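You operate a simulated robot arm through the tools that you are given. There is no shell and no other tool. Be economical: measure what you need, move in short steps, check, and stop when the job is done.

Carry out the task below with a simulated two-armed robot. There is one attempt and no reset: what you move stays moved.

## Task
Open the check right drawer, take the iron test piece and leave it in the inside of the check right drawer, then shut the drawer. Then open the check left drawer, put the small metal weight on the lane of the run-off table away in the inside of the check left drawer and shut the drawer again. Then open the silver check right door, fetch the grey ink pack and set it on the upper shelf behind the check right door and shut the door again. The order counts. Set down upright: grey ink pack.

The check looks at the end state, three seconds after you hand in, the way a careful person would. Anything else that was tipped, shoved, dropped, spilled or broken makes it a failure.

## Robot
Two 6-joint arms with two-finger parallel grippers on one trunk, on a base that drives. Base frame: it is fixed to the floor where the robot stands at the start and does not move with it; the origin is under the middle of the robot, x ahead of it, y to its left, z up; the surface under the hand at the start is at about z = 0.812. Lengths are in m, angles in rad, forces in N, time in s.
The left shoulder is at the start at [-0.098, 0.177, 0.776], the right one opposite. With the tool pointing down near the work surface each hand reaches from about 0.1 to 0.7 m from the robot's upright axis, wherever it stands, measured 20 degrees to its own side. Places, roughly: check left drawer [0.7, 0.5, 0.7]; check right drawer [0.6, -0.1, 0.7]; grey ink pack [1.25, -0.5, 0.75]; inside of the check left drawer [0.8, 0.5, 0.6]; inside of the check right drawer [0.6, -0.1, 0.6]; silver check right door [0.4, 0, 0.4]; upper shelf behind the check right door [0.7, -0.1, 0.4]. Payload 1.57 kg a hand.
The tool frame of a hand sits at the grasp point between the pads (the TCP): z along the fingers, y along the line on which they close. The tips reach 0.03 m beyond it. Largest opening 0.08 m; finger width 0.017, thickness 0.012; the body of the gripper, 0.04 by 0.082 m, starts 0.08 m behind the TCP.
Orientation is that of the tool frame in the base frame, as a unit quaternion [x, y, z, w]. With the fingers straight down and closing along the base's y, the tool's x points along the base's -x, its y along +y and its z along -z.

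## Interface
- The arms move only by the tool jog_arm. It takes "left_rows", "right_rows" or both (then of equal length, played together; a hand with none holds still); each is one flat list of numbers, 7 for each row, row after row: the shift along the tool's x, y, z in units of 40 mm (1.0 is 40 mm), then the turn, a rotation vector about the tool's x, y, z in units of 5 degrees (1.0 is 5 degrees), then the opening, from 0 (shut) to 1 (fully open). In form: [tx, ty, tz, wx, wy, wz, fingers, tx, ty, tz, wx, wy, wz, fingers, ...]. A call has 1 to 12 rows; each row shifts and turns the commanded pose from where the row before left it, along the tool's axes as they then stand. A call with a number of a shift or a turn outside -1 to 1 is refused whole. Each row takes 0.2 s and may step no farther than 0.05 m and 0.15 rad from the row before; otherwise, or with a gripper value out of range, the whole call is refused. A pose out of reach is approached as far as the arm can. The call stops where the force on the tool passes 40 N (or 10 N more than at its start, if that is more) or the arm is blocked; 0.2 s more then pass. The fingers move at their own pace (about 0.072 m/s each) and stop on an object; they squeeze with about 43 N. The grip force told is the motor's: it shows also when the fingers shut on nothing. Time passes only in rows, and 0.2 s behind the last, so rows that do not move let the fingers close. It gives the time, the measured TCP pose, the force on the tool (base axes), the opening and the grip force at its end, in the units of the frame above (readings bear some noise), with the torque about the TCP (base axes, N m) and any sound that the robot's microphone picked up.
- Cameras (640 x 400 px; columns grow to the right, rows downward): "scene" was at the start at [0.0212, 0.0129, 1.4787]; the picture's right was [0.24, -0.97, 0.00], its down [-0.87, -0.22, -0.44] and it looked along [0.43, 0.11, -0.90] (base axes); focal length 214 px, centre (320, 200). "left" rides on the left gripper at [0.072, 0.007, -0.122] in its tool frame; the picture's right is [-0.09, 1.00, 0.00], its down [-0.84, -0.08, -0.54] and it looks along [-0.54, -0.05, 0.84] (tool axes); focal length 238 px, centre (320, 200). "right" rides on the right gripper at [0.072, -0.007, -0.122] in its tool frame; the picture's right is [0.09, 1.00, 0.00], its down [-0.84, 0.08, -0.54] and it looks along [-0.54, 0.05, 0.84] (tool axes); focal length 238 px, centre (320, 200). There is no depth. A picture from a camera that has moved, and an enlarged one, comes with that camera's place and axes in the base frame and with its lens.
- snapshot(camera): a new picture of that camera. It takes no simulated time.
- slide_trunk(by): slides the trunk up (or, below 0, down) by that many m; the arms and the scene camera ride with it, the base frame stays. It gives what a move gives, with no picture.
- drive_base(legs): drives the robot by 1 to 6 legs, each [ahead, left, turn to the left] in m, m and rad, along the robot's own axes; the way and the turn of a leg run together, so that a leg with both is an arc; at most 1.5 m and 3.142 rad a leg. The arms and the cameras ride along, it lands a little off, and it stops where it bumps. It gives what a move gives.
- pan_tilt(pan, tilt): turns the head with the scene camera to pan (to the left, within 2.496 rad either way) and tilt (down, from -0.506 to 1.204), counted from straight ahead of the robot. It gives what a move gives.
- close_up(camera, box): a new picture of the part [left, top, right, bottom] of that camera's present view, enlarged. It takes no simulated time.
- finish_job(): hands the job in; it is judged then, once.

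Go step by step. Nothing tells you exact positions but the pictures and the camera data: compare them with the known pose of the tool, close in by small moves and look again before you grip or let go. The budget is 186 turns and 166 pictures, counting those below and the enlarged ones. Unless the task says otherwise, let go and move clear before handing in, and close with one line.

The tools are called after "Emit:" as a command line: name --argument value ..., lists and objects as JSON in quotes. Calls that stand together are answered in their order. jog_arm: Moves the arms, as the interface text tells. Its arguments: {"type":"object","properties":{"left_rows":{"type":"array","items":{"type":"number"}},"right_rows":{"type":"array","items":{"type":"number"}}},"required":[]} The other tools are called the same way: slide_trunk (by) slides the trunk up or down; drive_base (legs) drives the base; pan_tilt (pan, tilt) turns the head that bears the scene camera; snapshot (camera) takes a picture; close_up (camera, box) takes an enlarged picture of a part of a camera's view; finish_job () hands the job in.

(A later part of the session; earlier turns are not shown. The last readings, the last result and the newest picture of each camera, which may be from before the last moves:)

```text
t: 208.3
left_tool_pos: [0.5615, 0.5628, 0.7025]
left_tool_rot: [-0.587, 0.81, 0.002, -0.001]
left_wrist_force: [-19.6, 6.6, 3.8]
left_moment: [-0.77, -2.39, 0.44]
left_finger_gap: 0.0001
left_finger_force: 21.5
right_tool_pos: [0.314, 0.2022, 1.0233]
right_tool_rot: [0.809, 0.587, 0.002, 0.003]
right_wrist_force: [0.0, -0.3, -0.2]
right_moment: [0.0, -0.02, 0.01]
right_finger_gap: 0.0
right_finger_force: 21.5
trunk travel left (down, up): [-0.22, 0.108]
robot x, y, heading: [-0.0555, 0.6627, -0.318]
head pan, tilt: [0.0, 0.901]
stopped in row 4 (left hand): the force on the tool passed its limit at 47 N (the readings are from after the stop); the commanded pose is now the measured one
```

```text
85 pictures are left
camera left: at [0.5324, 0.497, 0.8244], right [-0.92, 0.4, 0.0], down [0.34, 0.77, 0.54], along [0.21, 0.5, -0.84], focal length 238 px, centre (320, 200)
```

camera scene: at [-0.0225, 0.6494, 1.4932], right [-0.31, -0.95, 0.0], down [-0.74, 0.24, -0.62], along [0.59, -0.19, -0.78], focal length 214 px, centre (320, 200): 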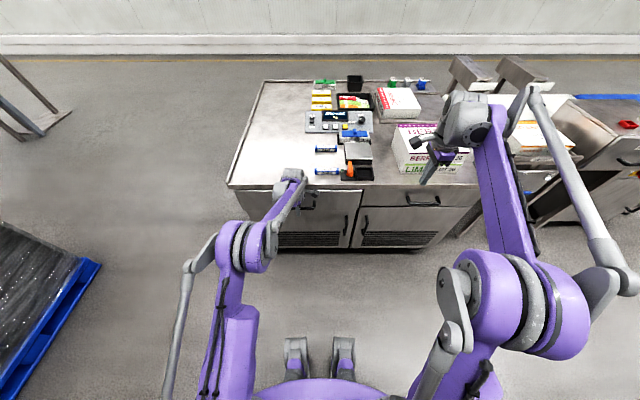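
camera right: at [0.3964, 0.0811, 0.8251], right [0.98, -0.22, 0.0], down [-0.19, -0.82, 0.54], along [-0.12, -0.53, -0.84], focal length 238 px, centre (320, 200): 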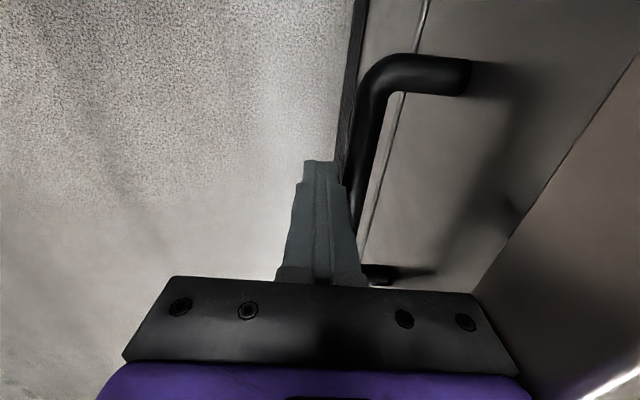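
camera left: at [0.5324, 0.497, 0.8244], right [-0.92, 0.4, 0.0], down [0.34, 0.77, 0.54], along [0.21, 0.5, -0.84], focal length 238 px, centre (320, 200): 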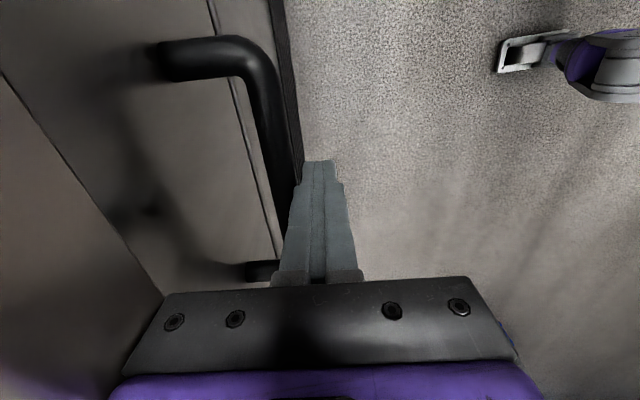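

Both drawers are shut. For the door, I'll retract the left hand and turn the right hand forward with its fingers closing horizontally around the vertical handle.

Emit:
jog_arm --left_rows '[0, 0.7, 0, 0, 0, 0, 0, 0, 0.7, 0, 0, 0, 0, 0, 0, 0.7, 0, 0, 0, 0, 0, 0, 0, -0.9, 0, 0, 0, 0, 0, 0, -0.9, 0, 0, 0, 0, 0, 0, -0.9, 0, 0, 0, 0, 0, 0, -0.9, 0, 0, 0, 0, 0, 0, -0.9, 0, 0, 0, 0, 0, 0, -0.9, 0, 0, 0, 0, 0, 0, -0.9, 0, 0, 0, 0, 0, 0, 0, 0, 0, 0, 0, 0, 0, 0, 0, 0, 0, 0]' --right_rows '[0, 0, 0, -0.55, -0.55, -0.953, 1, 0, 0, 0, -0.55, -0.55, -0.953, 1, 0, 0, 0, -0.55, -0.55, -0.953, 1, 0, 0, 0, -0.55, -0.55, -0.953, 1, 0, 0, 0, -0.55, -0.55, -0.953, 1, 0, 0, 0, -0.55, -0.55, -0.953, 1, 0, 0, 0, -0.55, -0.55, -0.953, 1, 0, 0, 0, -0.55, -0.55, -0.953, 1, 0, 0, 0, -0.55, -0.55, -0.953, 1, 0, 0, 0, -0.55, -0.55, -0.953, 1, 0, 0, 0, -0.55, -0.55, -0.953, 1, 0, 0, 0, -0.55, -0.55, -0.953, 1]'

Emit:
jog_arm --right_rows '[0, 0, 0, -0.55, -0.55, -0.953, 1, 0, 0, 0, -0.55, -0.55, -0.953, 1, 0, 0, 0, -0.55, -0.55, -0.953, 1, 0, 0, 0, -0.55, -0.55, -0.953, 1, 0, 0, 0, -0.55, -0.55, -0.953, 1]'

Emit:
snapshot --camera "scene"

Emit:
snapshot --camera "right"

```text
t: 210.9
left_tool_pos: [0.4847, 0.5889, 0.954]
left_tool_rot: [-0.587, 0.809, 0.002, 0.0]
left_wrist_force: [0.0, -0.1, -0.1]
left_moment: [-0.01, -0.02, 0.0]
left_finger_gap: 0.0
left_finger_force: 21.3
right_tool_pos: [0.3147, 0.2006, 1.0229]
right_tool_rot: [0.375, 0.845, -0.061, 0.377]
right_wrist_force: [0.6, 0.0, 0.4]
right_moment: [0.01, -0.01, 0.0]
right_finger_gap: 0.0797
right_finger_force: 0.1
trunk travel left (down, up): [-0.22, 0.108]
robot x, y, heading: [-0.0574, 0.6592, -0.316]
head pan, tilt: [0.0, 0.901]
```

```text
t: 212.1
left_tool_pos: [0.4854, 0.5884, 0.9517]
left_tool_rot: [-0.587, 0.81, 0.001, 0.0]
left_wrist_force: [-0.1, 0.6, -0.4]
left_moment: [0.01, -0.01, -0.03]
left_finger_gap: 0.0002
left_finger_force: 21.2
right_tool_pos: [0.3152, 0.2002, 1.0221]
right_tool_rot: [0.137, 0.853, -0.08, 0.497]
right_wrist_force: [-1.4, 0.7, 0.4]
right_moment: [0.0, -0.01, -0.04]
right_finger_gap: 0.0803
right_finger_force: 0.1
trunk travel left (down, up): [-0.22, 0.108]
robot x, y, heading: [-0.0575, 0.6634, -0.31]
head pan, tilt: [0.0, 0.901]
```

```text
84 pictures are left
camera scene: at [-0.0231, 0.6494, 1.4932], right [-0.31, -0.95, 0.0], down [-0.74, 0.24, -0.62], along [0.59, -0.19, -0.78], focal length 214 px, centre (320, 200)
```

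scene: 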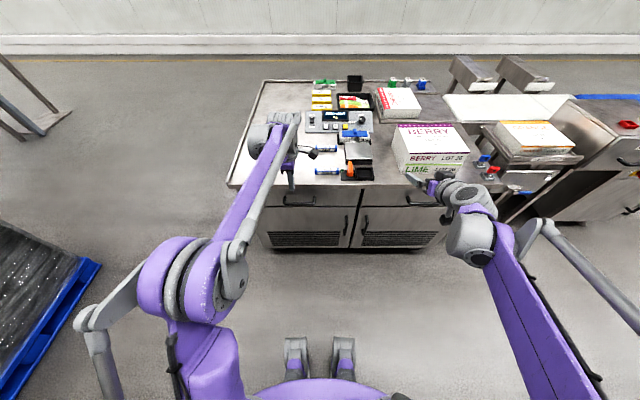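

```text
83 pictures are left
camera right: at [0.178, 0.2376, 1.0197], right [0.27, 0.96, -0.08], down [-0.03, 0.09, 1.0], along [0.96, -0.26, 0.05], focal length 238 px, centre (320, 200)
```

right: 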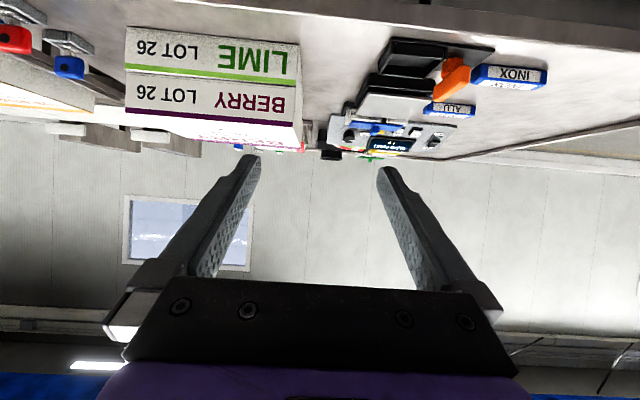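

Emit:
slide_trunk --by -0.2

Emit:
jog_arm --right_rows '[0.79, 0.234, 0.635, 0, 0, 0, 1, 0.79, 0.234, 0.635, 0, 0, 0, 1, 0.79, 0.234, 0.635, 0, 0, 0, 1, 0.79, 0.234, 0.635, 0, 0, 0, 1, 0.79, 0.234, 0.635, 0, 0, 0, 1, 0.79, 0.234, 0.635, 0, 0, 0, 1, 0.79, 0.234, 0.635, 0, 0, 0, 1, 0.79, 0.234, 0.635, 0, 0, 0, 1]'

Emit:
snapshot --camera "right"

Emit:
snapshot --camera "scene"

```text
t: 214.3
left_tool_pos: [0.4844, 0.5884, 0.7534]
left_tool_rot: [-0.587, 0.809, 0.002, -0.001]
left_wrist_force: [-0.5, -0.4, -0.1]
left_moment: [0.01, 0.02, -0.02]
left_finger_gap: 0.0
left_finger_force: 21.0
right_tool_pos: [0.3161, 0.2007, 0.8231]
right_tool_rot: [0.137, 0.854, -0.08, 0.496]
right_wrist_force: [0.0, 0.4, -0.7]
right_moment: [-0.01, -0.01, 0.0]
right_finger_gap: 0.08
right_finger_force: 0.1
trunk travel left (down, up): [-0.02, 0.308]
robot x, y, heading: [-0.0614, 0.6648, -0.312]
head pan, tilt: [0.0, 0.901]
```

```text
t: 216.1
left_tool_pos: [0.4856, 0.588, 0.753]
left_tool_rot: [-0.587, 0.81, 0.002, 0.0]
left_wrist_force: [0.0, 0.0, -0.1]
left_moment: [-0.02, -0.04, -0.02]
left_finger_gap: 0.0
left_finger_force: 21.9
right_tool_pos: [0.3877, 0.2569, 0.5]
right_tool_rot: [0.137, 0.854, -0.08, 0.496]
right_wrist_force: [-1.6, -0.1, 0.3]
right_moment: [-0.03, 0.02, 0.01]
right_finger_gap: 0.0799
right_finger_force: 0.1
trunk travel left (down, up): [-0.02, 0.308]
robot x, y, heading: [-0.0542, 0.6685, -0.319]
head pan, tilt: [0.0, 0.901]
```

```text
82 pictures are left
camera right: at [0.2504, 0.2945, 0.4978], right [0.27, 0.96, -0.08], down [-0.03, 0.09, 1.0], along [0.96, -0.26, 0.05], focal length 238 px, centre (320, 200)
```

right: 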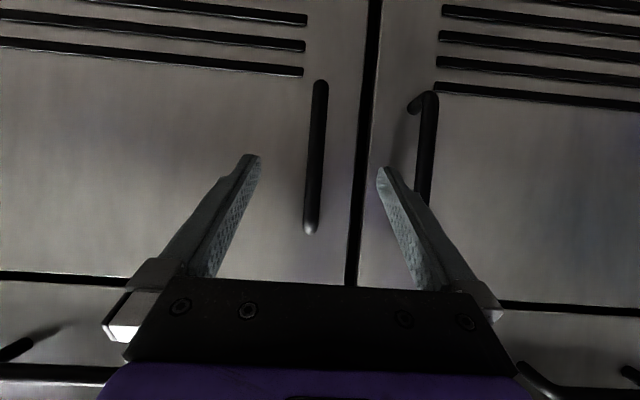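

```text
81 pictures are left
camera scene: at [0.0216, 0.6349, 1.2872], right [-0.31, -0.95, 0.0], down [-0.74, 0.24, -0.62], along [0.59, -0.19, -0.78], focal length 214 px, centre (320, 200)
```

scene: 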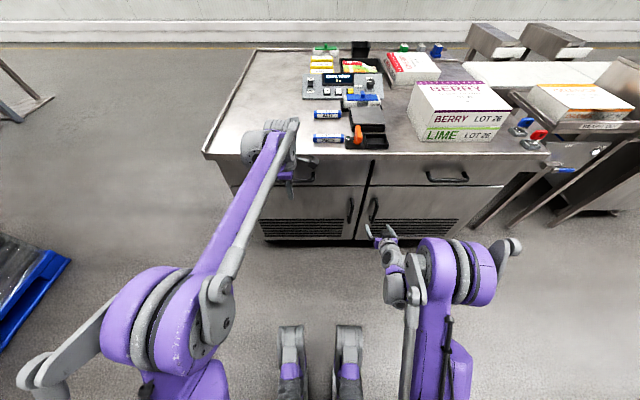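

The right door's handle is centred between the fingers, spanning about z 0.39–0.54. I'll advance and grip.

Emit:
jog_arm --right_rows '[-0.155, -0.05, 0.76, 0, 0, 0, 1, -0.155, -0.05, 0.76, 0, 0, 0, 1, -0.155, -0.05, 0.76, 0, 0, 0, 1]'

Emit:
snapshot --camera "right"

```text
t: 216.9
left_tool_pos: [0.4853, 0.5886, 0.7528]
left_tool_rot: [-0.587, 0.81, 0.002, 0.001]
left_wrist_force: [0.9, 0.5, -0.5]
left_moment: [0.0, 0.01, 0.01]
left_finger_gap: 0.0
left_finger_force: 21.5
right_tool_pos: [0.4693, 0.2237, 0.4722]
right_tool_rot: [0.136, 0.854, -0.079, 0.496]
right_wrist_force: [-0.4, -0.5, -0.1]
right_moment: [0.03, 0.02, 0.01]
right_finger_gap: 0.0802
right_finger_force: 0.0
trunk travel left (down, up): [-0.02, 0.308]
robot x, y, heading: [-0.0571, 0.6625, -0.311]
head pan, tilt: [0.0, 0.901]
```

```text
80 pictures are left
camera right: at [0.3326, 0.2604, 0.4695], right [0.27, 0.96, -0.08], down [-0.03, 0.09, 1.0], along [0.96, -0.26, 0.05], focal length 238 px, centre (320, 200)
```

right: 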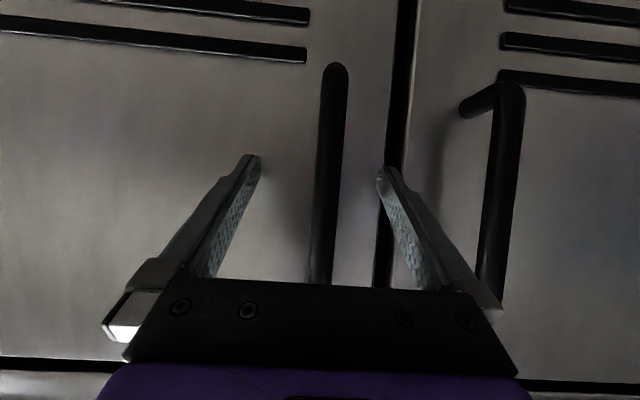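

Emit:
jog_arm --right_rows '[0, 0, 0, 0, 0, 0, 0, 0, 0, 0, 0, 0, 0, 0, 0, 0, 0, 0, 0, 0, 0, 0, 0, 0, 0, 0, 0, 0, 0.06, -0.01, -0.1, 0, 0, 0, 0, 0.12, -0.02, -0.2, 0, 0, 0, 0, 0.25, -0.06, -0.43, 0, 0, 0, 0, 0.25, -0.07, -0.43, 0, 0, 0, 0, 0.25, -0.09, -0.43, 0, 0, 0, 0]'

Emit:
snapshot --camera "scene"

```text
t: 218.9
left_tool_pos: [0.4847, 0.5889, 0.7529]
left_tool_rot: [-0.587, 0.809, 0.002, -0.001]
left_wrist_force: [1.1, -0.4, -0.1]
left_moment: [0.0, 0.03, -0.03]
left_finger_gap: 0.0
left_finger_force: 21.4
right_tool_pos: [0.3972, 0.2385, 0.4724]
right_tool_rot: [0.136, 0.854, -0.079, 0.495]
right_wrist_force: [1.4, 30.8, 0.0]
right_moment: [0.13, 0.36, 0.14]
right_finger_gap: 0.016
right_finger_force: 31.4
trunk travel left (down, up): [-0.02, 0.308]
robot x, y, heading: [-0.0592, 0.6648, -0.319]
head pan, tilt: [0.0, 0.901]
```

```text
79 pictures are left
camera scene: at [0.0213, 0.637, 1.2873], right [-0.31, -0.95, 0.0], down [-0.74, 0.24, -0.62], along [0.59, -0.19, -0.78], focal length 214 px, centre (320, 200)
```

scene: 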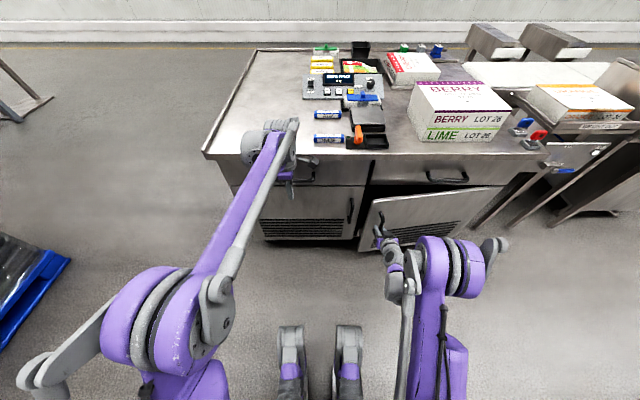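

The door is opening. I'll relieve the side load and keep pulling along the arc by driving.

Emit:
jog_arm --right_rows '[0, 0.15, 0, 0, 0, 0, 0, 0.25, 0, -0.43, 0, 0, 0, 0]'

Emit:
drive_base --legs '[[-0.05, -0.01, 0], [-0.05, -0.015, 0], [-0.05, -0.02, 0]]'

Emit:
snapshot --camera "scene"

```text
t: 219.5
left_tool_pos: [0.4833, 0.585, 0.7539]
left_tool_rot: [-0.586, 0.81, 0.002, 0.0]
left_wrist_force: [0.5, 0.2, -0.2]
left_moment: [0.0, -0.01, 0.03]
left_finger_gap: 0.0
left_finger_force: 21.6
right_tool_pos: [0.3772, 0.2408, 0.4732]
right_tool_rot: [0.141, 0.852, -0.085, 0.496]
right_wrist_force: [-1.6, -28.0, 4.7]
right_moment: [0.29, 0.78, -0.13]
right_finger_gap: 0.0157
right_finger_force: 31.5
trunk travel left (down, up): [-0.02, 0.308]
robot x, y, heading: [-0.0567, 0.6617, -0.321]
head pan, tilt: [0.0, 0.901]
```

```text
t: 220.2
left_tool_pos: [0.4797, 0.587, 0.7526]
left_tool_rot: [-0.586, 0.81, 0.003, 0.0]
left_wrist_force: [-0.7, 0.4, 0.2]
left_moment: [0.02, 0.01, 0.0]
left_finger_gap: 0.0001
left_finger_force: 21.4
right_tool_pos: [0.3728, 0.2396, 0.4737]
right_tool_rot: [0.141, 0.852, -0.085, 0.498]
right_wrist_force: [-0.5, -1.6, -7.5]
right_moment: [-0.01, -0.49, -0.03]
right_finger_gap: 0.0158
right_finger_force: 31.1
trunk travel left (down, up): [-0.02, 0.308]
robot x, y, heading: [-0.0596, 0.664, -0.323]
head pan, tilt: [0.0, 0.901]
stopped in leg 1: the force on the tool passed its limit at 45 N (the readings are from after the stop); the commanded pose is now the measured one
```

```text
78 pictures are left
camera scene: at [0.0171, 0.6342, 1.2872], right [-0.31, -0.95, 0.0], down [-0.74, 0.25, -0.62], along [0.59, -0.19, -0.78], focal length 214 px, centre (320, 200)
```

scene: 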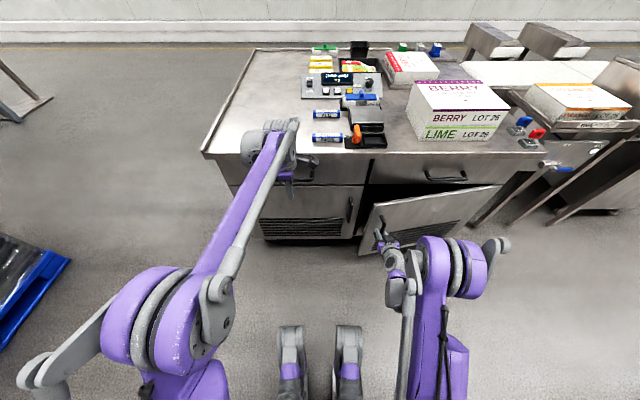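

Emit:
drive_base --legs '[[-0.05, -0.013, 0]]'

Emit:
drive_base --legs '[[-0.05, -0.02, 0]]'

Emit:
snapshot --camera "scene"

```text
t: 221.1
left_tool_pos: [0.4292, 0.5881, 0.7527]
left_tool_rot: [-0.586, 0.811, 0.002, 0.0]
left_wrist_force: [-0.1, 1.0, 0.0]
left_moment: [0.0, -0.02, -0.01]
left_finger_gap: 0.0001
left_finger_force: 21.4
right_tool_pos: [0.3218, 0.2405, 0.4725]
right_tool_rot: [0.142, 0.85, -0.088, 0.499]
right_wrist_force: [2.6, -35.1, -3.4]
right_moment: [-0.12, -0.55, -0.15]
right_finger_gap: 0.0156
right_finger_force: 31.4
trunk travel left (down, up): [-0.02, 0.308]
robot x, y, heading: [-0.1147, 0.6675, -0.319]
head pan, tilt: [0.0, 0.901]
```

```text
t: 222.1
left_tool_pos: [0.3759, 0.5848, 0.7516]
left_tool_rot: [-0.586, 0.81, 0.002, 0.001]
left_wrist_force: [-0.8, 0.1, 0.2]
left_moment: [0.01, 0.0, 0.01]
left_finger_gap: 0.0
left_finger_force: 21.6
right_tool_pos: [0.268, 0.2344, 0.4738]
right_tool_rot: [0.144, 0.85, -0.09, 0.499]
right_wrist_force: [5.4, -30.4, -5.3]
right_moment: [-0.02, -0.44, -0.11]
right_finger_gap: 0.0161
right_finger_force: 31.7
trunk travel left (down, up): [-0.02, 0.308]
robot x, y, heading: [-0.1707, 0.6614, -0.321]
head pan, tilt: [0.0, 0.901]
```

```text
77 pictures are left
camera scene: at [-0.0874, 0.6316, 1.2872], right [-0.32, -0.95, 0.0], down [-0.74, 0.25, -0.62], along [0.59, -0.19, -0.78], focal length 214 px, centre (320, 200)
```

scene: 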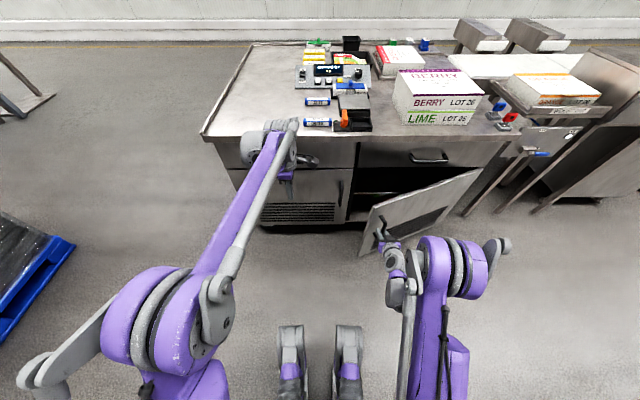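

The handle's path fits a circle of radius about 0.43 m around the hinge. I'll continue along that arc with short base moves.

Emit:
drive_base --legs '[[-0.035, -0.028, 0]]'

Emit:
drive_base --legs '[[-0.036, -0.03, 0]]'

Emit:
drive_base --legs '[[-0.053, -0.053, 0]]'

```text
t: 223.4
left_tool_pos: [0.3332, 0.5724, 0.7535]
left_tool_rot: [-0.587, 0.81, 0.002, -0.001]
left_wrist_force: [0.0, 0.3, 0.1]
left_moment: [0.02, -0.01, -0.02]
left_finger_gap: 0.0
left_finger_force: 21.5
right_tool_pos: [0.2255, 0.225, 0.4753]
right_tool_rot: [0.142, 0.85, -0.087, 0.5]
right_wrist_force: [0.1, 1.4, 6.2]
right_moment: [0.23, 0.38, 0.0]
right_finger_gap: 0.0156
right_finger_force: 31.2
trunk travel left (down, up): [-0.02, 0.308]
robot x, y, heading: [-0.2087, 0.6493, -0.319]
head pan, tilt: [0.0, 0.901]
stopped in leg 1: the force on the tool passed its limit at 42 N (the readings are from after the stop); the commanded pose is now the measured one
```

```text
t: 224.4
left_tool_pos: [0.2895, 0.5559, 0.7537]
left_tool_rot: [-0.586, 0.81, 0.001, -0.001]
left_wrist_force: [0.3, -0.2, -0.7]
left_moment: [0.0, -0.03, 0.01]
left_finger_gap: 0.0
left_finger_force: 21.0
right_tool_pos: [0.1826, 0.2109, 0.4746]
right_tool_rot: [0.139, 0.851, -0.084, 0.499]
right_wrist_force: [-12.9, 37.8, -1.7]
right_moment: [0.03, -0.05, 0.22]
right_finger_gap: 0.0159
right_finger_force: 31.1
trunk travel left (down, up): [-0.02, 0.308]
robot x, y, heading: [-0.2525, 0.6323, -0.316]
head pan, tilt: [0.0, 0.901]
```

```text
t: 225.5
left_tool_pos: [0.2239, 0.5217, 0.7549]
left_tool_rot: [-0.587, 0.81, 0.0, 0.0]
left_wrist_force: [0.7, 0.2, -0.7]
left_moment: [-0.01, 0.03, 0.01]
left_finger_gap: 0.0001
left_finger_force: 21.1
right_tool_pos: [0.1166, 0.1776, 0.4746]
right_tool_rot: [0.14, 0.852, -0.084, 0.498]
right_wrist_force: [-16.5, 29.3, 2.3]
right_moment: [-0.21, -0.11, 0.04]
right_finger_gap: 0.0161
right_finger_force: 31.2
trunk travel left (down, up): [-0.02, 0.308]
robot x, y, heading: [-0.3179, 0.5965, -0.318]
head pan, tilt: [0.0, 0.901]
```

Emit:
drive_base --legs '[[-0.05, -0.054, 0]]'

Emit:
drive_base --legs '[[-0.036, -0.064, 0]]'

Emit:
snapshot --camera "scene"

Emit:
snapshot --camera "right"

```text
t: 226.7
left_tool_pos: [0.1605, 0.4862, 0.7519]
left_tool_rot: [-0.586, 0.81, 0.002, 0.0]
left_wrist_force: [0.3, 0.2, 0.1]
left_moment: [0.01, -0.04, -0.01]
left_finger_gap: 0.0
left_finger_force: 20.9
right_tool_pos: [0.0513, 0.1395, 0.4724]
right_tool_rot: [0.141, 0.852, -0.085, 0.498]
right_wrist_force: [17.2, -23.3, 7.6]
right_moment: [-0.14, 0.08, 0.01]
right_finger_gap: 0.016
right_finger_force: 31.6
trunk travel left (down, up): [-0.02, 0.308]
robot x, y, heading: [-0.3838, 0.5608, -0.314]
head pan, tilt: [0.0, 0.901]
```

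```text
t: 227.9
left_tool_pos: [0.1049, 0.4371, 0.7537]
left_tool_rot: [-0.586, 0.81, 0.001, 0.0]
left_wrist_force: [-0.3, -0.3, -0.4]
left_moment: [0.02, -0.03, 0.01]
left_finger_gap: 0.0001
left_finger_force: 21.0
right_tool_pos: [-0.003, 0.0917, 0.4742]
right_tool_rot: [0.14, 0.851, -0.084, 0.499]
right_wrist_force: [-17.6, 18.9, -6.6]
right_moment: [-0.25, -0.01, 0.03]
right_finger_gap: 0.0157
right_finger_force: 31.0
trunk travel left (down, up): [-0.02, 0.308]
robot x, y, heading: [-0.4409, 0.5152, -0.319]
head pan, tilt: [0.0, 0.901]
```

```text
76 pictures are left
camera scene: at [-0.3596, 0.4849, 1.2873], right [-0.31, -0.95, 0.0], down [-0.74, 0.25, -0.62], along [0.59, -0.2, -0.78], focal length 214 px, centre (320, 200)
```

scene: 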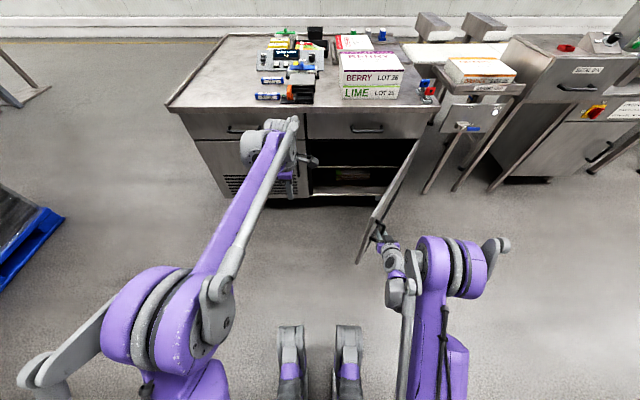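

```text
75 pictures are left
camera right: at [-0.1403, 0.131, 0.4704], right [0.28, 0.96, -0.08], down [-0.03, 0.1, 0.99], along [0.96, -0.28, 0.06], focal length 238 px, centre (320, 200)
```

right: 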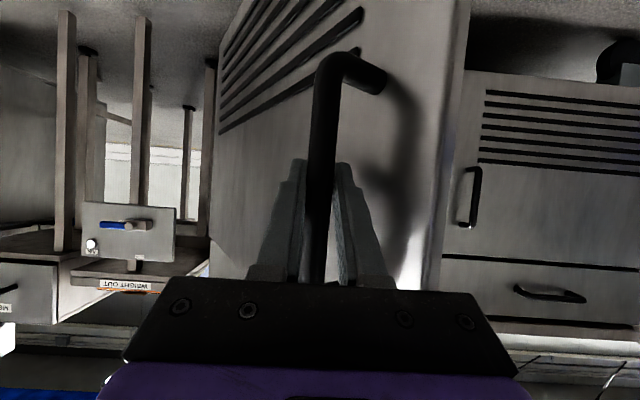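

About 70° open. Two more steps to about 90°.

Emit:
drive_base --legs '[[-0.025, -0.069, 0]]'

Emit:
drive_base --legs '[[-0.012, -0.074, 0]]'

Emit:
snapshot --camera "scene"

Emit:
snapshot --camera "right"

```text
t: 229.2
left_tool_pos: [0.0588, 0.379, 0.7538]
left_tool_rot: [-0.586, 0.81, 0.002, -0.001]
left_wrist_force: [-0.2, -0.7, 0.0]
left_moment: [0.02, 0.01, 0.01]
left_finger_gap: 0.0002
left_finger_force: 21.0
right_tool_pos: [-0.0476, 0.0345, 0.4737]
right_tool_rot: [0.14, 0.852, -0.084, 0.498]
right_wrist_force: [-19.5, 15.6, -0.8]
right_moment: [-0.21, 0.11, -0.05]
right_finger_gap: 0.016
right_finger_force: 31.0
trunk travel left (down, up): [-0.02, 0.308]
robot x, y, heading: [-0.4788, 0.4556, -0.318]
head pan, tilt: [0.0, 0.901]
```

```text
t: 230.5
left_tool_pos: [0.0243, 0.3136, 0.7533]
left_tool_rot: [-0.587, 0.81, 0.003, -0.001]
left_wrist_force: [-0.1, -0.3, -0.7]
left_moment: [0.0, -0.01, 0.02]
left_finger_gap: 0.0
left_finger_force: 21.7
right_tool_pos: [-0.083, -0.0313, 0.4729]
right_tool_rot: [0.14, 0.852, -0.083, 0.498]
right_wrist_force: [-19.6, 11.6, 0.2]
right_moment: [-0.25, 0.05, -0.04]
right_finger_gap: 0.0157
right_finger_force: 31.7
trunk travel left (down, up): [-0.02, 0.308]
robot x, y, heading: [-0.5182, 0.3917, -0.318]
head pan, tilt: [0.0, 0.901]
```

```text
74 pictures are left
camera scene: at [-0.4396, 0.361, 1.2874], right [-0.31, -0.95, 0.0], down [-0.74, 0.25, -0.62], along [0.59, -0.2, -0.78], focal length 214 px, centre (320, 200)
```

scene: 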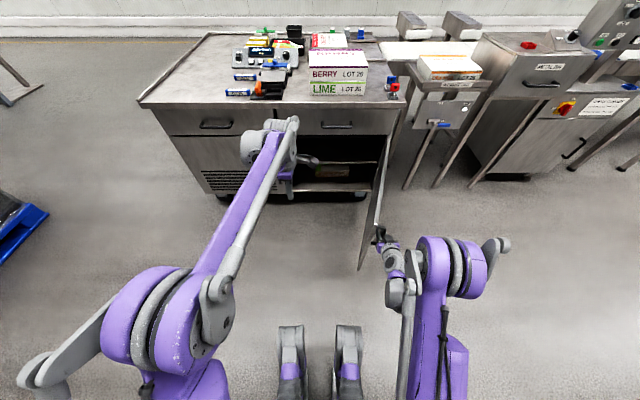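

```text
73 pictures are left
camera right: at [-0.2201, 0.0073, 0.4704], right [0.28, 0.96, -0.08], down [-0.03, 0.1, 0.99], along [0.96, -0.27, 0.06], focal length 238 px, centre (320, 200)
```

right: 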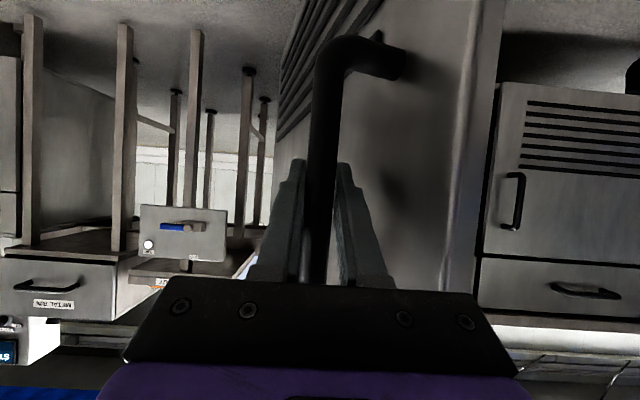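

The door is open about 88°. I'll open the fingers slightly, back straight away from the handle, and look into the cabinet.

Emit:
jog_arm --right_rows '[0, 0, 0, 0, 0, 0, 0.4, 0, 0, 0, 0, 0, 0, 0.4]'

Emit:
drive_base --legs '[[-0.15, -0.01, 0]]'

Emit:
pan_tilt --pan -0.15 --tilt 0.75

Emit:
close_up --camera "scene" --box '[200, 60, 480, 300]'

Emit:
snapshot --camera "right"

```text
t: 231.1
left_tool_pos: [0.026, 0.3128, 0.7528]
left_tool_rot: [-0.586, 0.81, 0.002, -0.001]
left_wrist_force: [0.2, 0.8, -0.1]
left_moment: [-0.02, -0.01, -0.02]
left_finger_gap: 0.0001
left_finger_force: 21.3
right_tool_pos: [-0.0825, -0.0314, 0.4729]
right_tool_rot: [0.14, 0.852, -0.083, 0.497]
right_wrist_force: [-1.2, 0.4, 0.2]
right_moment: [0.01, -0.05, 0.04]
right_finger_gap: 0.0322
right_finger_force: 0.0
trunk travel left (down, up): [-0.02, 0.308]
robot x, y, heading: [-0.5167, 0.3871, -0.32]
head pan, tilt: [0.0, 0.901]
```

```text
t: 232.5
left_tool_pos: [-0.1194, 0.3507, 0.7538]
left_tool_rot: [-0.587, 0.81, 0.002, 0.0]
left_wrist_force: [0.6, -0.8, -0.1]
left_moment: [0.0, -0.02, -0.02]
left_finger_gap: 0.0
left_finger_force: 20.7
right_tool_pos: [-0.2273, 0.0043, 0.473]
right_tool_rot: [0.14, 0.852, -0.083, 0.498]
right_wrist_force: [-0.7, -0.8, 0.4]
right_moment: [-0.01, -0.02, -0.01]
right_finger_gap: 0.0317
right_finger_force: 0.0
trunk travel left (down, up): [-0.02, 0.308]
robot x, y, heading: [-0.6625, 0.4273, -0.32]
head pan, tilt: [0.0, 0.901]
```

```text
t: 233.2
left_tool_pos: [-0.12, 0.3506, 0.7518]
left_tool_rot: [-0.586, 0.81, 0.002, 0.001]
left_wrist_force: [0.6, 0.0, 0.0]
left_moment: [-0.03, 0.03, 0.0]
left_finger_gap: 0.0
left_finger_force: 21.2
right_tool_pos: [-0.2285, 0.0051, 0.4734]
right_tool_rot: [0.14, 0.852, -0.083, 0.498]
right_wrist_force: [0.4, 0.4, -0.5]
right_moment: [-0.01, -0.01, 0.0]
right_finger_gap: 0.0319
right_finger_force: 0.1
trunk travel left (down, up): [-0.02, 0.308]
robot x, y, heading: [-0.6619, 0.4249, -0.32]
head pan, tilt: [-0.15, 0.75]
```

```text
1.67 times, centred on (340, 180) of scene
camera zoom: at [-0.5814, 0.3844, 1.2991], right [-0.45, -0.89, 0.0], down [-0.61, 0.31, -0.73], along [0.65, -0.33, -0.68], focal length 358 px, centre (287, 233)
```

zoom: 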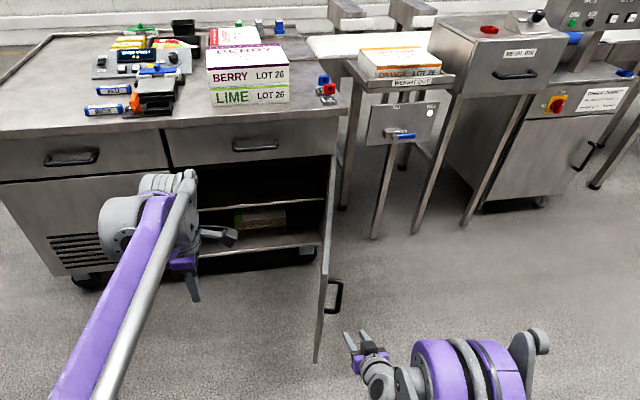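

```text
71 pictures are left
camera right: at [-0.3652, 0.0446, 0.4699], right [0.28, 0.96, -0.08], down [-0.03, 0.1, 0.99], along [0.96, -0.28, 0.06], focal length 238 px, centre (320, 200)
```

right: 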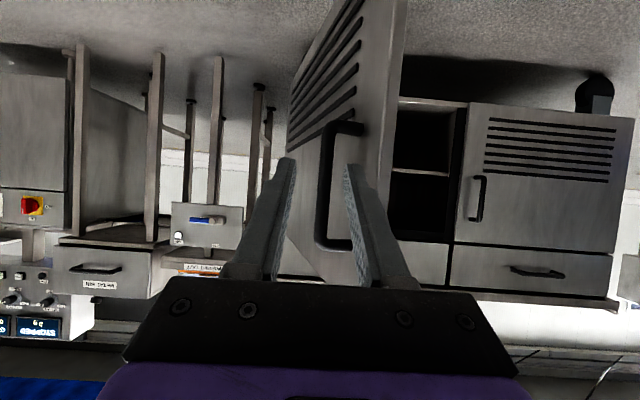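

The upper shelf is at z≈0.43 with about 0.20 m clear height. The pitched right hand suits both grasp and placement. I'll raise the trunk and drive round to the back to fetch the grey ink pack with the right hand.

Emit:
slide_trunk --by 0.2

Emit:
drive_base --legs '[[0, 1.31, 0.004], [1.4, 0, 0], [1.4, 0, 0]]'

```text
t: 235.3
left_tool_pos: [-0.1192, 0.3499, 0.953]
left_tool_rot: [-0.587, 0.81, 0.002, 0.0]
left_wrist_force: [0.4, -0.3, 0.4]
left_moment: [0.0, -0.03, -0.01]
left_finger_gap: 0.0
left_finger_force: 20.5
right_tool_pos: [-0.2274, 0.0043, 0.6731]
right_tool_rot: [0.141, 0.852, -0.084, 0.497]
right_wrist_force: [0.5, -0.2, 0.6]
right_moment: [-0.01, 0.02, -0.03]
right_finger_gap: 0.0323
right_finger_force: 0.0
trunk travel left (down, up): [-0.22, 0.108]
robot x, y, heading: [-0.663, 0.4251, -0.317]
head pan, tilt: [-0.15, 0.75]
```

```text
t: 260.1
left_tool_pos: [2.9506, 0.7317, 0.9523]
left_tool_rot: [-0.59, 0.808, 0.002, 0.0]
left_wrist_force: [0.3, -1.3, -1.2]
left_moment: [0.0, -0.02, 0.02]
left_finger_gap: 0.0003
left_finger_force: 21.4
right_tool_pos: [2.8471, 0.3872, 0.674]
right_tool_rot: [0.137, 0.853, -0.081, 0.498]
right_wrist_force: [0.8, -0.5, 1.3]
right_moment: [-0.01, 0.0, -0.02]
right_finger_gap: 0.032
right_finger_force: 0.0
trunk travel left (down, up): [-0.22, 0.108]
robot x, y, heading: [2.4071, 0.8061, -0.317]
head pan, tilt: [-0.15, 0.75]
```

Emit:
drive_base --legs '[[0, 0, 3.14], [0, 0.8, 0], [0, 0.79, 0]]'

Emit:
pan_tilt --pan 0.0 --tilt 0.85

Emit:
snapshot --camera "scene"

```text
t: 281.7
left_tool_pos: [1.364, -0.6138, 0.9525]
left_tool_rot: [0.814, 0.581, 0.0, 0.002]
left_wrist_force: [0.2, 0.5, 1.5]
left_moment: [-0.02, 0.02, -0.01]
left_finger_gap: 0.0
left_finger_force: 21.4
right_tool_pos: [1.4778, -0.27, 0.6733]
right_tool_rot: [0.851, -0.146, -0.498, -0.087]
right_wrist_force: [0.2, -0.7, -0.8]
right_moment: [0.0, 0.0, 0.01]
right_finger_gap: 0.0324
right_finger_force: 0.0
trunk travel left (down, up): [-0.22, 0.108]
robot x, y, heading: [1.9072, -0.6961, 2.81]
head pan, tilt: [-0.15, 0.75]
```

```text
t: 282.4
left_tool_pos: [1.3637, -0.6133, 0.9519]
left_tool_rot: [0.813, 0.582, 0.0, 0.002]
left_wrist_force: [-0.6, -1.1, -0.8]
left_moment: [-0.03, 0.01, 0.05]
left_finger_gap: 0.0
left_finger_force: 21.3
right_tool_pos: [1.478, -0.2708, 0.6727]
right_tool_rot: [0.851, -0.146, -0.498, -0.087]
right_wrist_force: [-0.4, -1.4, 0.4]
right_moment: [-0.02, 0.01, -0.02]
right_finger_gap: 0.0319
right_finger_force: 0.0
trunk travel left (down, up): [-0.22, 0.108]
robot x, y, heading: [1.9047, -0.6959, 2.809]
head pan, tilt: [0.0, 0.85]
```

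```text
70 pictures are left
camera scene: at [1.8704, -0.6854, 1.4972], right [0.33, 0.95, 0.0], down [0.71, -0.24, -0.66], along [-0.62, 0.22, -0.75], focal length 214 px, centre (320, 200)
```

scene: 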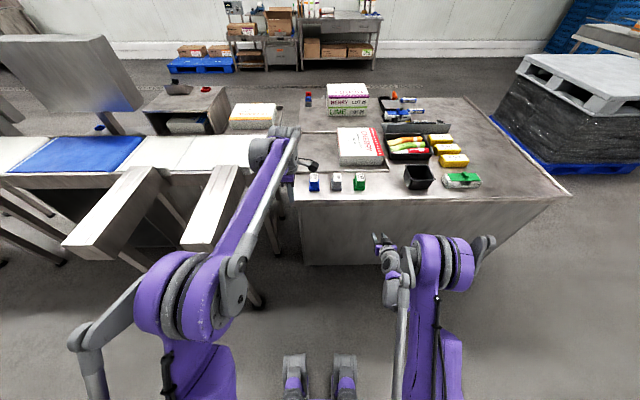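

Emit:
drive_base --legs '[[0, 0, 0.018]]'

Emit:
close_up --camera "scene" --box '[260, 140, 420, 240]'

```text
t: 283.2
left_tool_pos: [1.364, -0.6224, 0.9525]
left_tool_rot: [0.808, 0.589, 0.0, 0.002]
left_wrist_force: [-0.2, -0.4, -0.4]
left_moment: [-0.03, 0.02, 0.02]
left_finger_gap: 0.0001
left_finger_force: 21.4
right_tool_pos: [1.4698, -0.2782, 0.674]
right_tool_rot: [0.852, -0.138, -0.498, -0.083]
right_wrist_force: [0.2, 0.6, -0.2]
right_moment: [0.02, 0.0, -0.01]
right_finger_gap: 0.0322
right_finger_force: 0.1
trunk travel left (down, up): [-0.22, 0.108]
robot x, y, heading: [1.9106, -0.6949, 2.825]
head pan, tilt: [0.0, 0.85]
```

```text
4.00 times, centred on (340, 190) of scene
camera zoom: at [1.8702, -0.6861, 1.4971], right [0.31, 0.95, 0.0], down [0.71, -0.23, -0.66], along [-0.63, 0.2, -0.75], focal length 858 px, centre (240, 240)
```

zoom: 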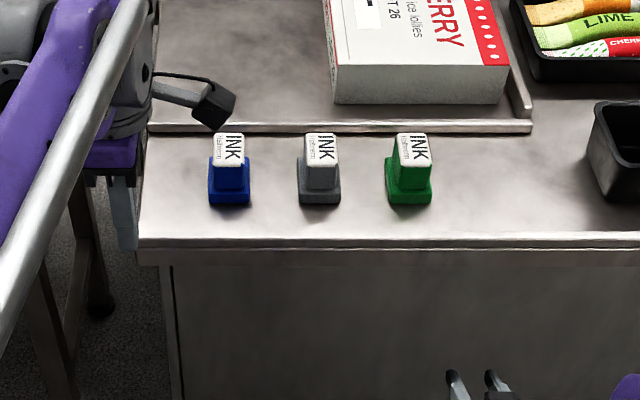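

The grey ink pack is at about (1.256, -0.399). Its body is about 37 mm wide above a wider foot, with its top at about z 0.88. I'll raise the hand and line up behind it.

Emit:
jog_arm --right_rows '[-0.823, 0.64, -0.475, 0, 0, 0, 0.8, -0.823, 0.64, -0.475, 0, 0, 0, 0.8, -0.823, 0.64, -0.475, 0, 0, 0, 0.8, -0.823, 0.64, -0.475, 0, 0, 0, 0.8, -0.823, 0.64, -0.475, 0, 0, 0, 0.8, -0.823, 0.64, -0.475, 0, 0, 0, 0.8, -0.823, 0.64, -0.475, 0, 0, 0, 0.8]'

Emit:
snapshot --camera "right"

Emit:
snapshot --camera "scene"

```text
t: 284.8
left_tool_pos: [1.3634, -0.6224, 0.9522]
left_tool_rot: [0.809, 0.588, 0.001, 0.002]
left_wrist_force: [-0.1, 0.9, -0.4]
left_moment: [0.0, -0.02, 0.04]
left_finger_gap: 0.0002
left_finger_force: 21.2
right_tool_pos: [1.4156, -0.45, 0.9387]
right_tool_rot: [0.852, -0.139, -0.499, -0.083]
right_wrist_force: [-0.5, 0.1, 0.7]
right_moment: [-0.01, 0.02, -0.02]
right_finger_gap: 0.0639
right_finger_force: 0.0
trunk travel left (down, up): [-0.22, 0.108]
robot x, y, heading: [1.9025, -0.696, 2.828]
head pan, tilt: [0.0, 0.85]
```

```text
68 pictures are left
camera right: at [1.5512, -0.4895, 0.9356], right [-0.27, -0.96, -0.08], down [0.03, -0.1, 0.99], along [-0.96, 0.27, 0.06], focal length 238 px, centre (320, 200)
```

right: 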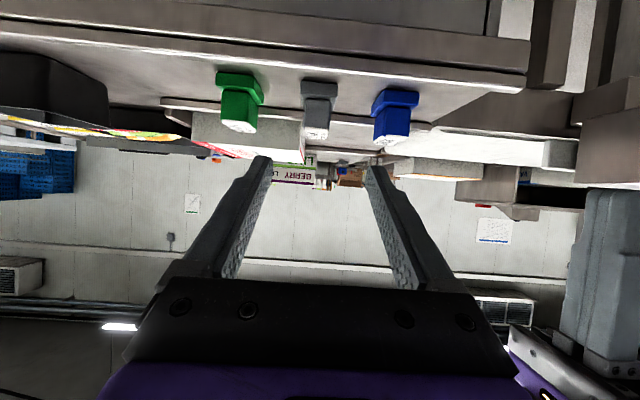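

```text
67 pictures are left
camera scene: at [1.8706, -0.6866, 1.4971], right [0.31, 0.95, 0.0], down [0.71, -0.23, -0.66], along [-0.63, 0.2, -0.75], focal length 214 px, centre (320, 200)
```

scene: 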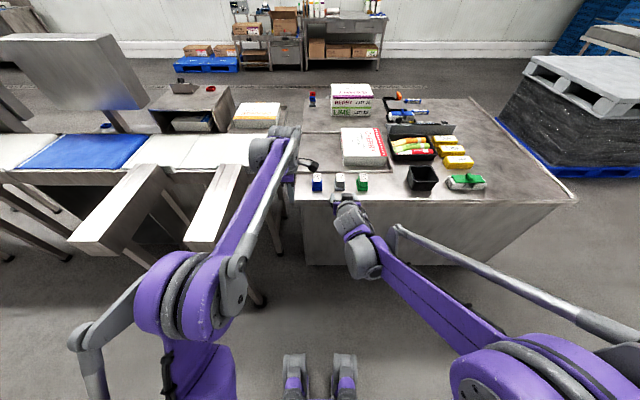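

Emit:
jog_arm --right_rows '[0.79, -0.1, 0.456, 0, 0, 0, 0.8, 0.79, 0, 0.456, 0, 0, 0, 0.8, -0.406, 0, 0.704, 0, 0, 0, 0.8, -0.406, 0, 0.704, 0, 0, 0, 0.8, -0.406, 0, 0.704, 0, 0, 0, 0.8]'

Emit:
snapshot --camera "right"

Emit:
close_up --camera "scene" --box '[280, 150, 420, 238]'

```text
t: 286.0
left_tool_pos: [1.363, -0.6231, 0.9517]
left_tool_rot: [0.809, 0.588, 0.001, 0.004]
left_wrist_force: [-1.4, 0.5, 0.3]
left_moment: [0.02, 0.02, 0.0]
left_finger_gap: 0.0
left_finger_force: 21.5
right_tool_pos: [1.3207, -0.4124, 0.8664]
right_tool_rot: [0.852, -0.138, -0.498, -0.082]
right_wrist_force: [-1.0, -0.1, 0.0]
right_moment: [-0.01, -0.02, -0.03]
right_finger_gap: 0.0643
right_finger_force: 0.0
trunk travel left (down, up): [-0.22, 0.108]
robot x, y, heading: [1.9059, -0.6946, 2.829]
head pan, tilt: [0.0, 0.85]
```

```text
66 pictures are left
camera right: at [1.4569, -0.4521, 0.8625], right [-0.27, -0.96, -0.08], down [0.03, -0.1, 0.99], along [-0.96, 0.27, 0.06], focal length 238 px, centre (320, 200)
```

right: 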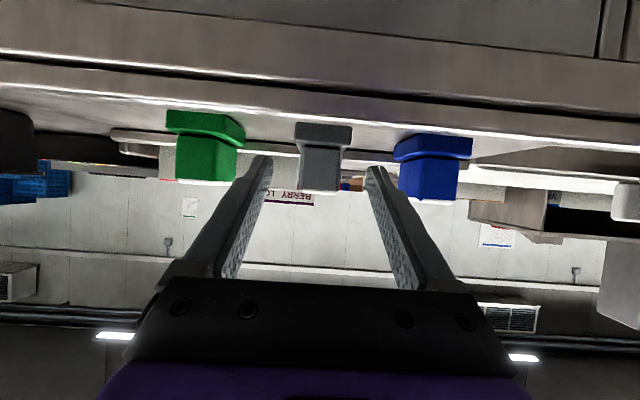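

```text
4.55 times, centred on (350, 194) of scene
camera zoom: at [1.8693, -0.6858, 1.4971], right [0.31, 0.95, 0.0], down [0.71, -0.23, -0.66], along [-0.63, 0.2, -0.75], focal length 975 px, centre (184, 227)
```

zoom: 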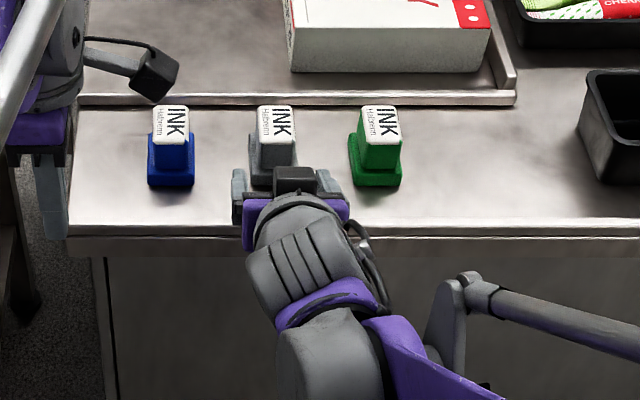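

The pack is centred between the fingers. I'll move in and down a little so the pads cover the body just above the foot.

Emit:
jog_arm --right_rows '[-0.235, 0, 0.645, 0, 0, 0, 0.8, -0.235, 0, 0.645, 0, 0, 0, 0.8]'

Emit:
snapshot --camera "right"

Emit:
close_up --camera "scene" --box '[280, 150, 420, 238]'

```text
t: 286.6
left_tool_pos: [1.364, -0.6227, 0.9524]
left_tool_rot: [0.808, 0.589, 0.0, 0.002]
left_wrist_force: [-0.1, 0.8, 0.4]
left_moment: [0.01, 0.05, 0.02]
left_finger_gap: 0.0
left_finger_force: 21.5
right_tool_pos: [1.2712, -0.3959, 0.8574]
right_tool_rot: [0.852, -0.139, -0.498, -0.082]
right_wrist_force: [-0.1, -0.3, -0.1]
right_moment: [-0.01, 0.01, -0.03]
right_finger_gap: 0.0641
right_finger_force: 0.1
trunk travel left (down, up): [-0.22, 0.108]
robot x, y, heading: [1.9067, -0.6975, 2.828]
head pan, tilt: [0.0, 0.85]
```

```text
64 pictures are left
camera right: at [1.406, -0.4355, 0.8539], right [-0.27, -0.96, -0.08], down [0.03, -0.1, 0.99], along [-0.96, 0.27, 0.06], focal length 238 px, centre (320, 200)
```

right: 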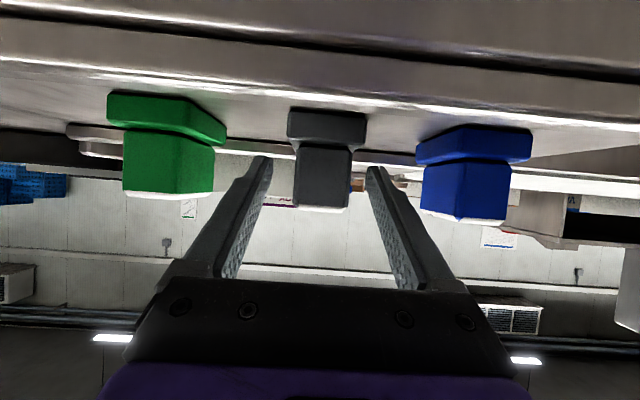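

```text
4.55 times, centred on (350, 194) of scene
camera zoom: at [1.8698, -0.686, 1.4971], right [0.31, 0.95, 0.0], down [0.71, -0.23, -0.66], along [-0.63, 0.2, -0.75], focal length 975 px, centre (184, 227)
```

zoom: 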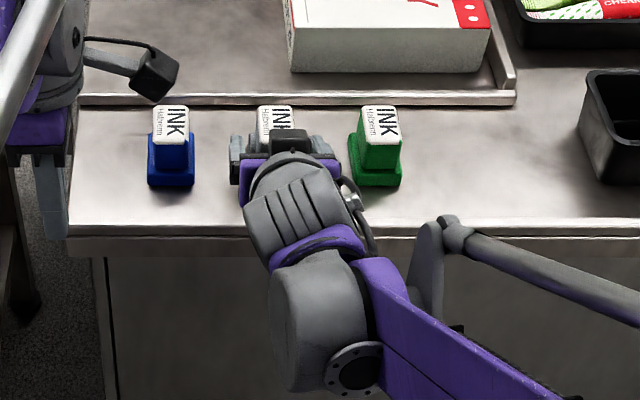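

From the parallax the pack's centre is at F≈1.306. I'll move in 18 mm more, then close.

Emit:
jog_arm --right_rows '[-0.225, 0, 0.39, 0, 0, 0, 0.8, 0, 0, 0, 0, 0, 0, 0.3, 0, 0, 0, 0, 0, 0, 0, 0, 0, 0, 0, 0, 0, 0, 0, 0, 0, 0, 0, 0, 0]'

Emit:
snapshot --camera "right"

Emit:
close_up --camera "scene" --box '[280, 150, 420, 238]'

```text
t: 287.8
left_tool_pos: [1.3633, -0.6225, 0.9524]
left_tool_rot: [0.808, 0.589, 0.0, 0.002]
left_wrist_force: [-0.2, -0.8, 0.6]
left_moment: [0.0, -0.04, -0.01]
left_finger_gap: 0.0002
left_finger_force: 21.5
right_tool_pos: [1.2549, -0.3895, 0.8587]
right_tool_rot: [0.853, -0.138, -0.497, -0.082]
right_wrist_force: [-0.3, -0.2, 0.8]
right_moment: [-0.01, 0.01, -0.03]
right_finger_gap: 0.0335
right_finger_force: 41.3
trunk travel left (down, up): [-0.22, 0.108]
robot x, y, heading: [1.909, -0.6942, 2.827]
head pan, tilt: [0.0, 0.85]
```

```text
62 pictures are left
camera right: at [1.3893, -0.4299, 0.8544], right [-0.27, -0.96, -0.08], down [0.03, -0.1, 0.99], along [-0.96, 0.27, 0.06], focal length 238 px, centre (320, 200)
```

right: 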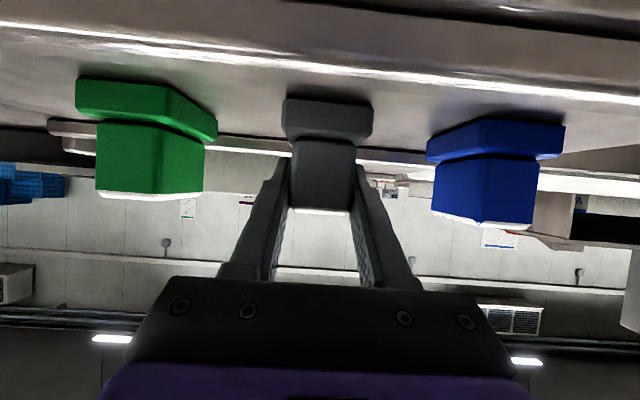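

```text
4.55 times, centred on (350, 194) of scene
camera zoom: at [1.87, -0.686, 1.4971], right [0.31, 0.95, 0.0], down [0.71, -0.23, -0.66], along [-0.63, 0.2, -0.75], focal length 975 px, centre (184, 227)
```

zoom: 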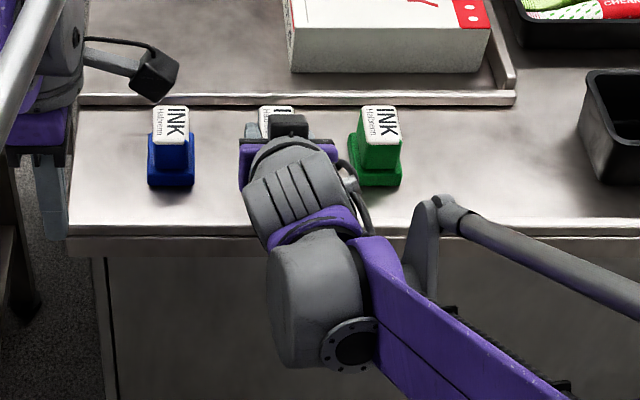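

The ink pack is gripped (33 mm). I'll lift it straight up and check it stays upright.

Emit:
jog_arm --right_rows '[-0.4, 0, -0.231, 0, 0, 0, 0, -0.8, 0, -0.462, 0, 0, 0, 0, -0.8, 0, -0.462, 0, 0, 0, 0]'

Emit:
snapshot --camera "right"

```text
t: 288.6
left_tool_pos: [1.3628, -0.6226, 0.9521]
left_tool_rot: [0.809, 0.588, 0.0, 0.002]
left_wrist_force: [0.9, -0.2, -0.6]
left_moment: [0.0, -0.02, 0.0]
left_finger_gap: 0.0
left_finger_force: 21.3
right_tool_pos: [1.2554, -0.3911, 0.951]
right_tool_rot: [0.852, -0.138, -0.498, -0.083]
right_wrist_force: [0.4, -0.7, -1.5]
right_moment: [0.02, 0.04, 0.04]
right_finger_gap: 0.0334
right_finger_force: 40.8
trunk travel left (down, up): [-0.22, 0.108]
robot x, y, heading: [1.9068, -0.6965, 2.827]
head pan, tilt: [0.0, 0.85]
```

```text
60 pictures are left
camera right: at [1.391, -0.431, 0.9476], right [-0.27, -0.96, -0.08], down [0.03, -0.1, 0.99], along [-0.96, 0.27, 0.06], focal length 238 px, centre (320, 200)
```

right: 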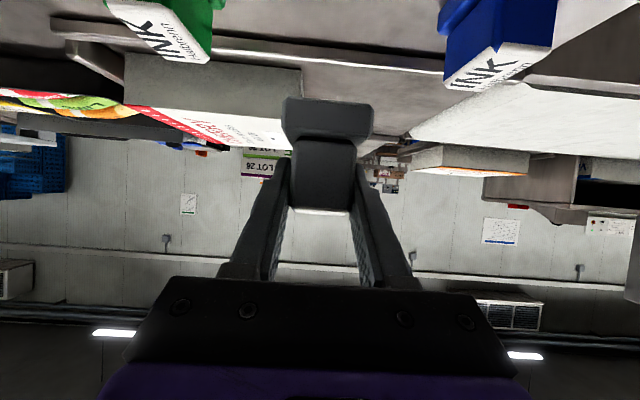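

Emit:
drive_base --legs '[[-0.35, 0, 0], [0, -0.8, 0], [0, -0.78, 0], [0, 0, -3.14]]'

Emit:
snapshot --camera "right"

```text
t: 312.1
left_tool_pos: [3.2695, 0.6194, 0.9532]
left_tool_rot: [-0.584, 0.811, 0.001, -0.001]
left_wrist_force: [1.0, -0.8, 0.5]
left_moment: [0.01, 0.0, -0.02]
left_finger_gap: 0.0
left_finger_force: 21.3
right_tool_pos: [3.3749, 0.3853, 0.9511]
right_tool_rot: [0.142, 0.852, -0.084, 0.497]
right_wrist_force: [0.0, -0.1, -1.3]
right_moment: [-0.01, -0.02, 0.01]
right_finger_gap: 0.0336
right_finger_force: 41.5
trunk travel left (down, up): [-0.22, 0.108]
robot x, y, heading: [2.7271, 0.697, -0.324]
head pan, tilt: [0.0, 0.85]
```

```text
59 pictures are left
camera right: at [3.2376, 0.4261, 0.947], right [0.28, 0.96, -0.08], down [-0.03, 0.1, 0.99], along [0.96, -0.28, 0.06], focal length 238 px, centre (320, 200)
```

right: 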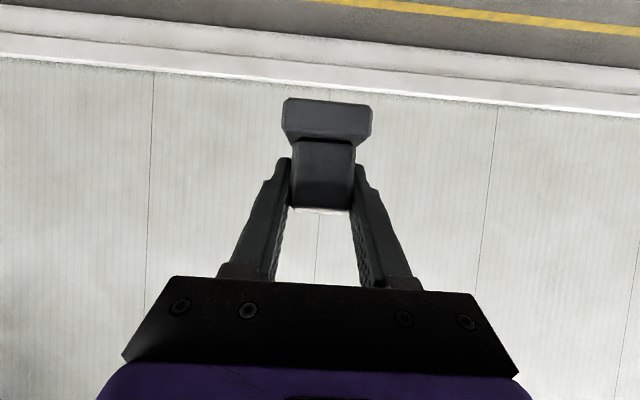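

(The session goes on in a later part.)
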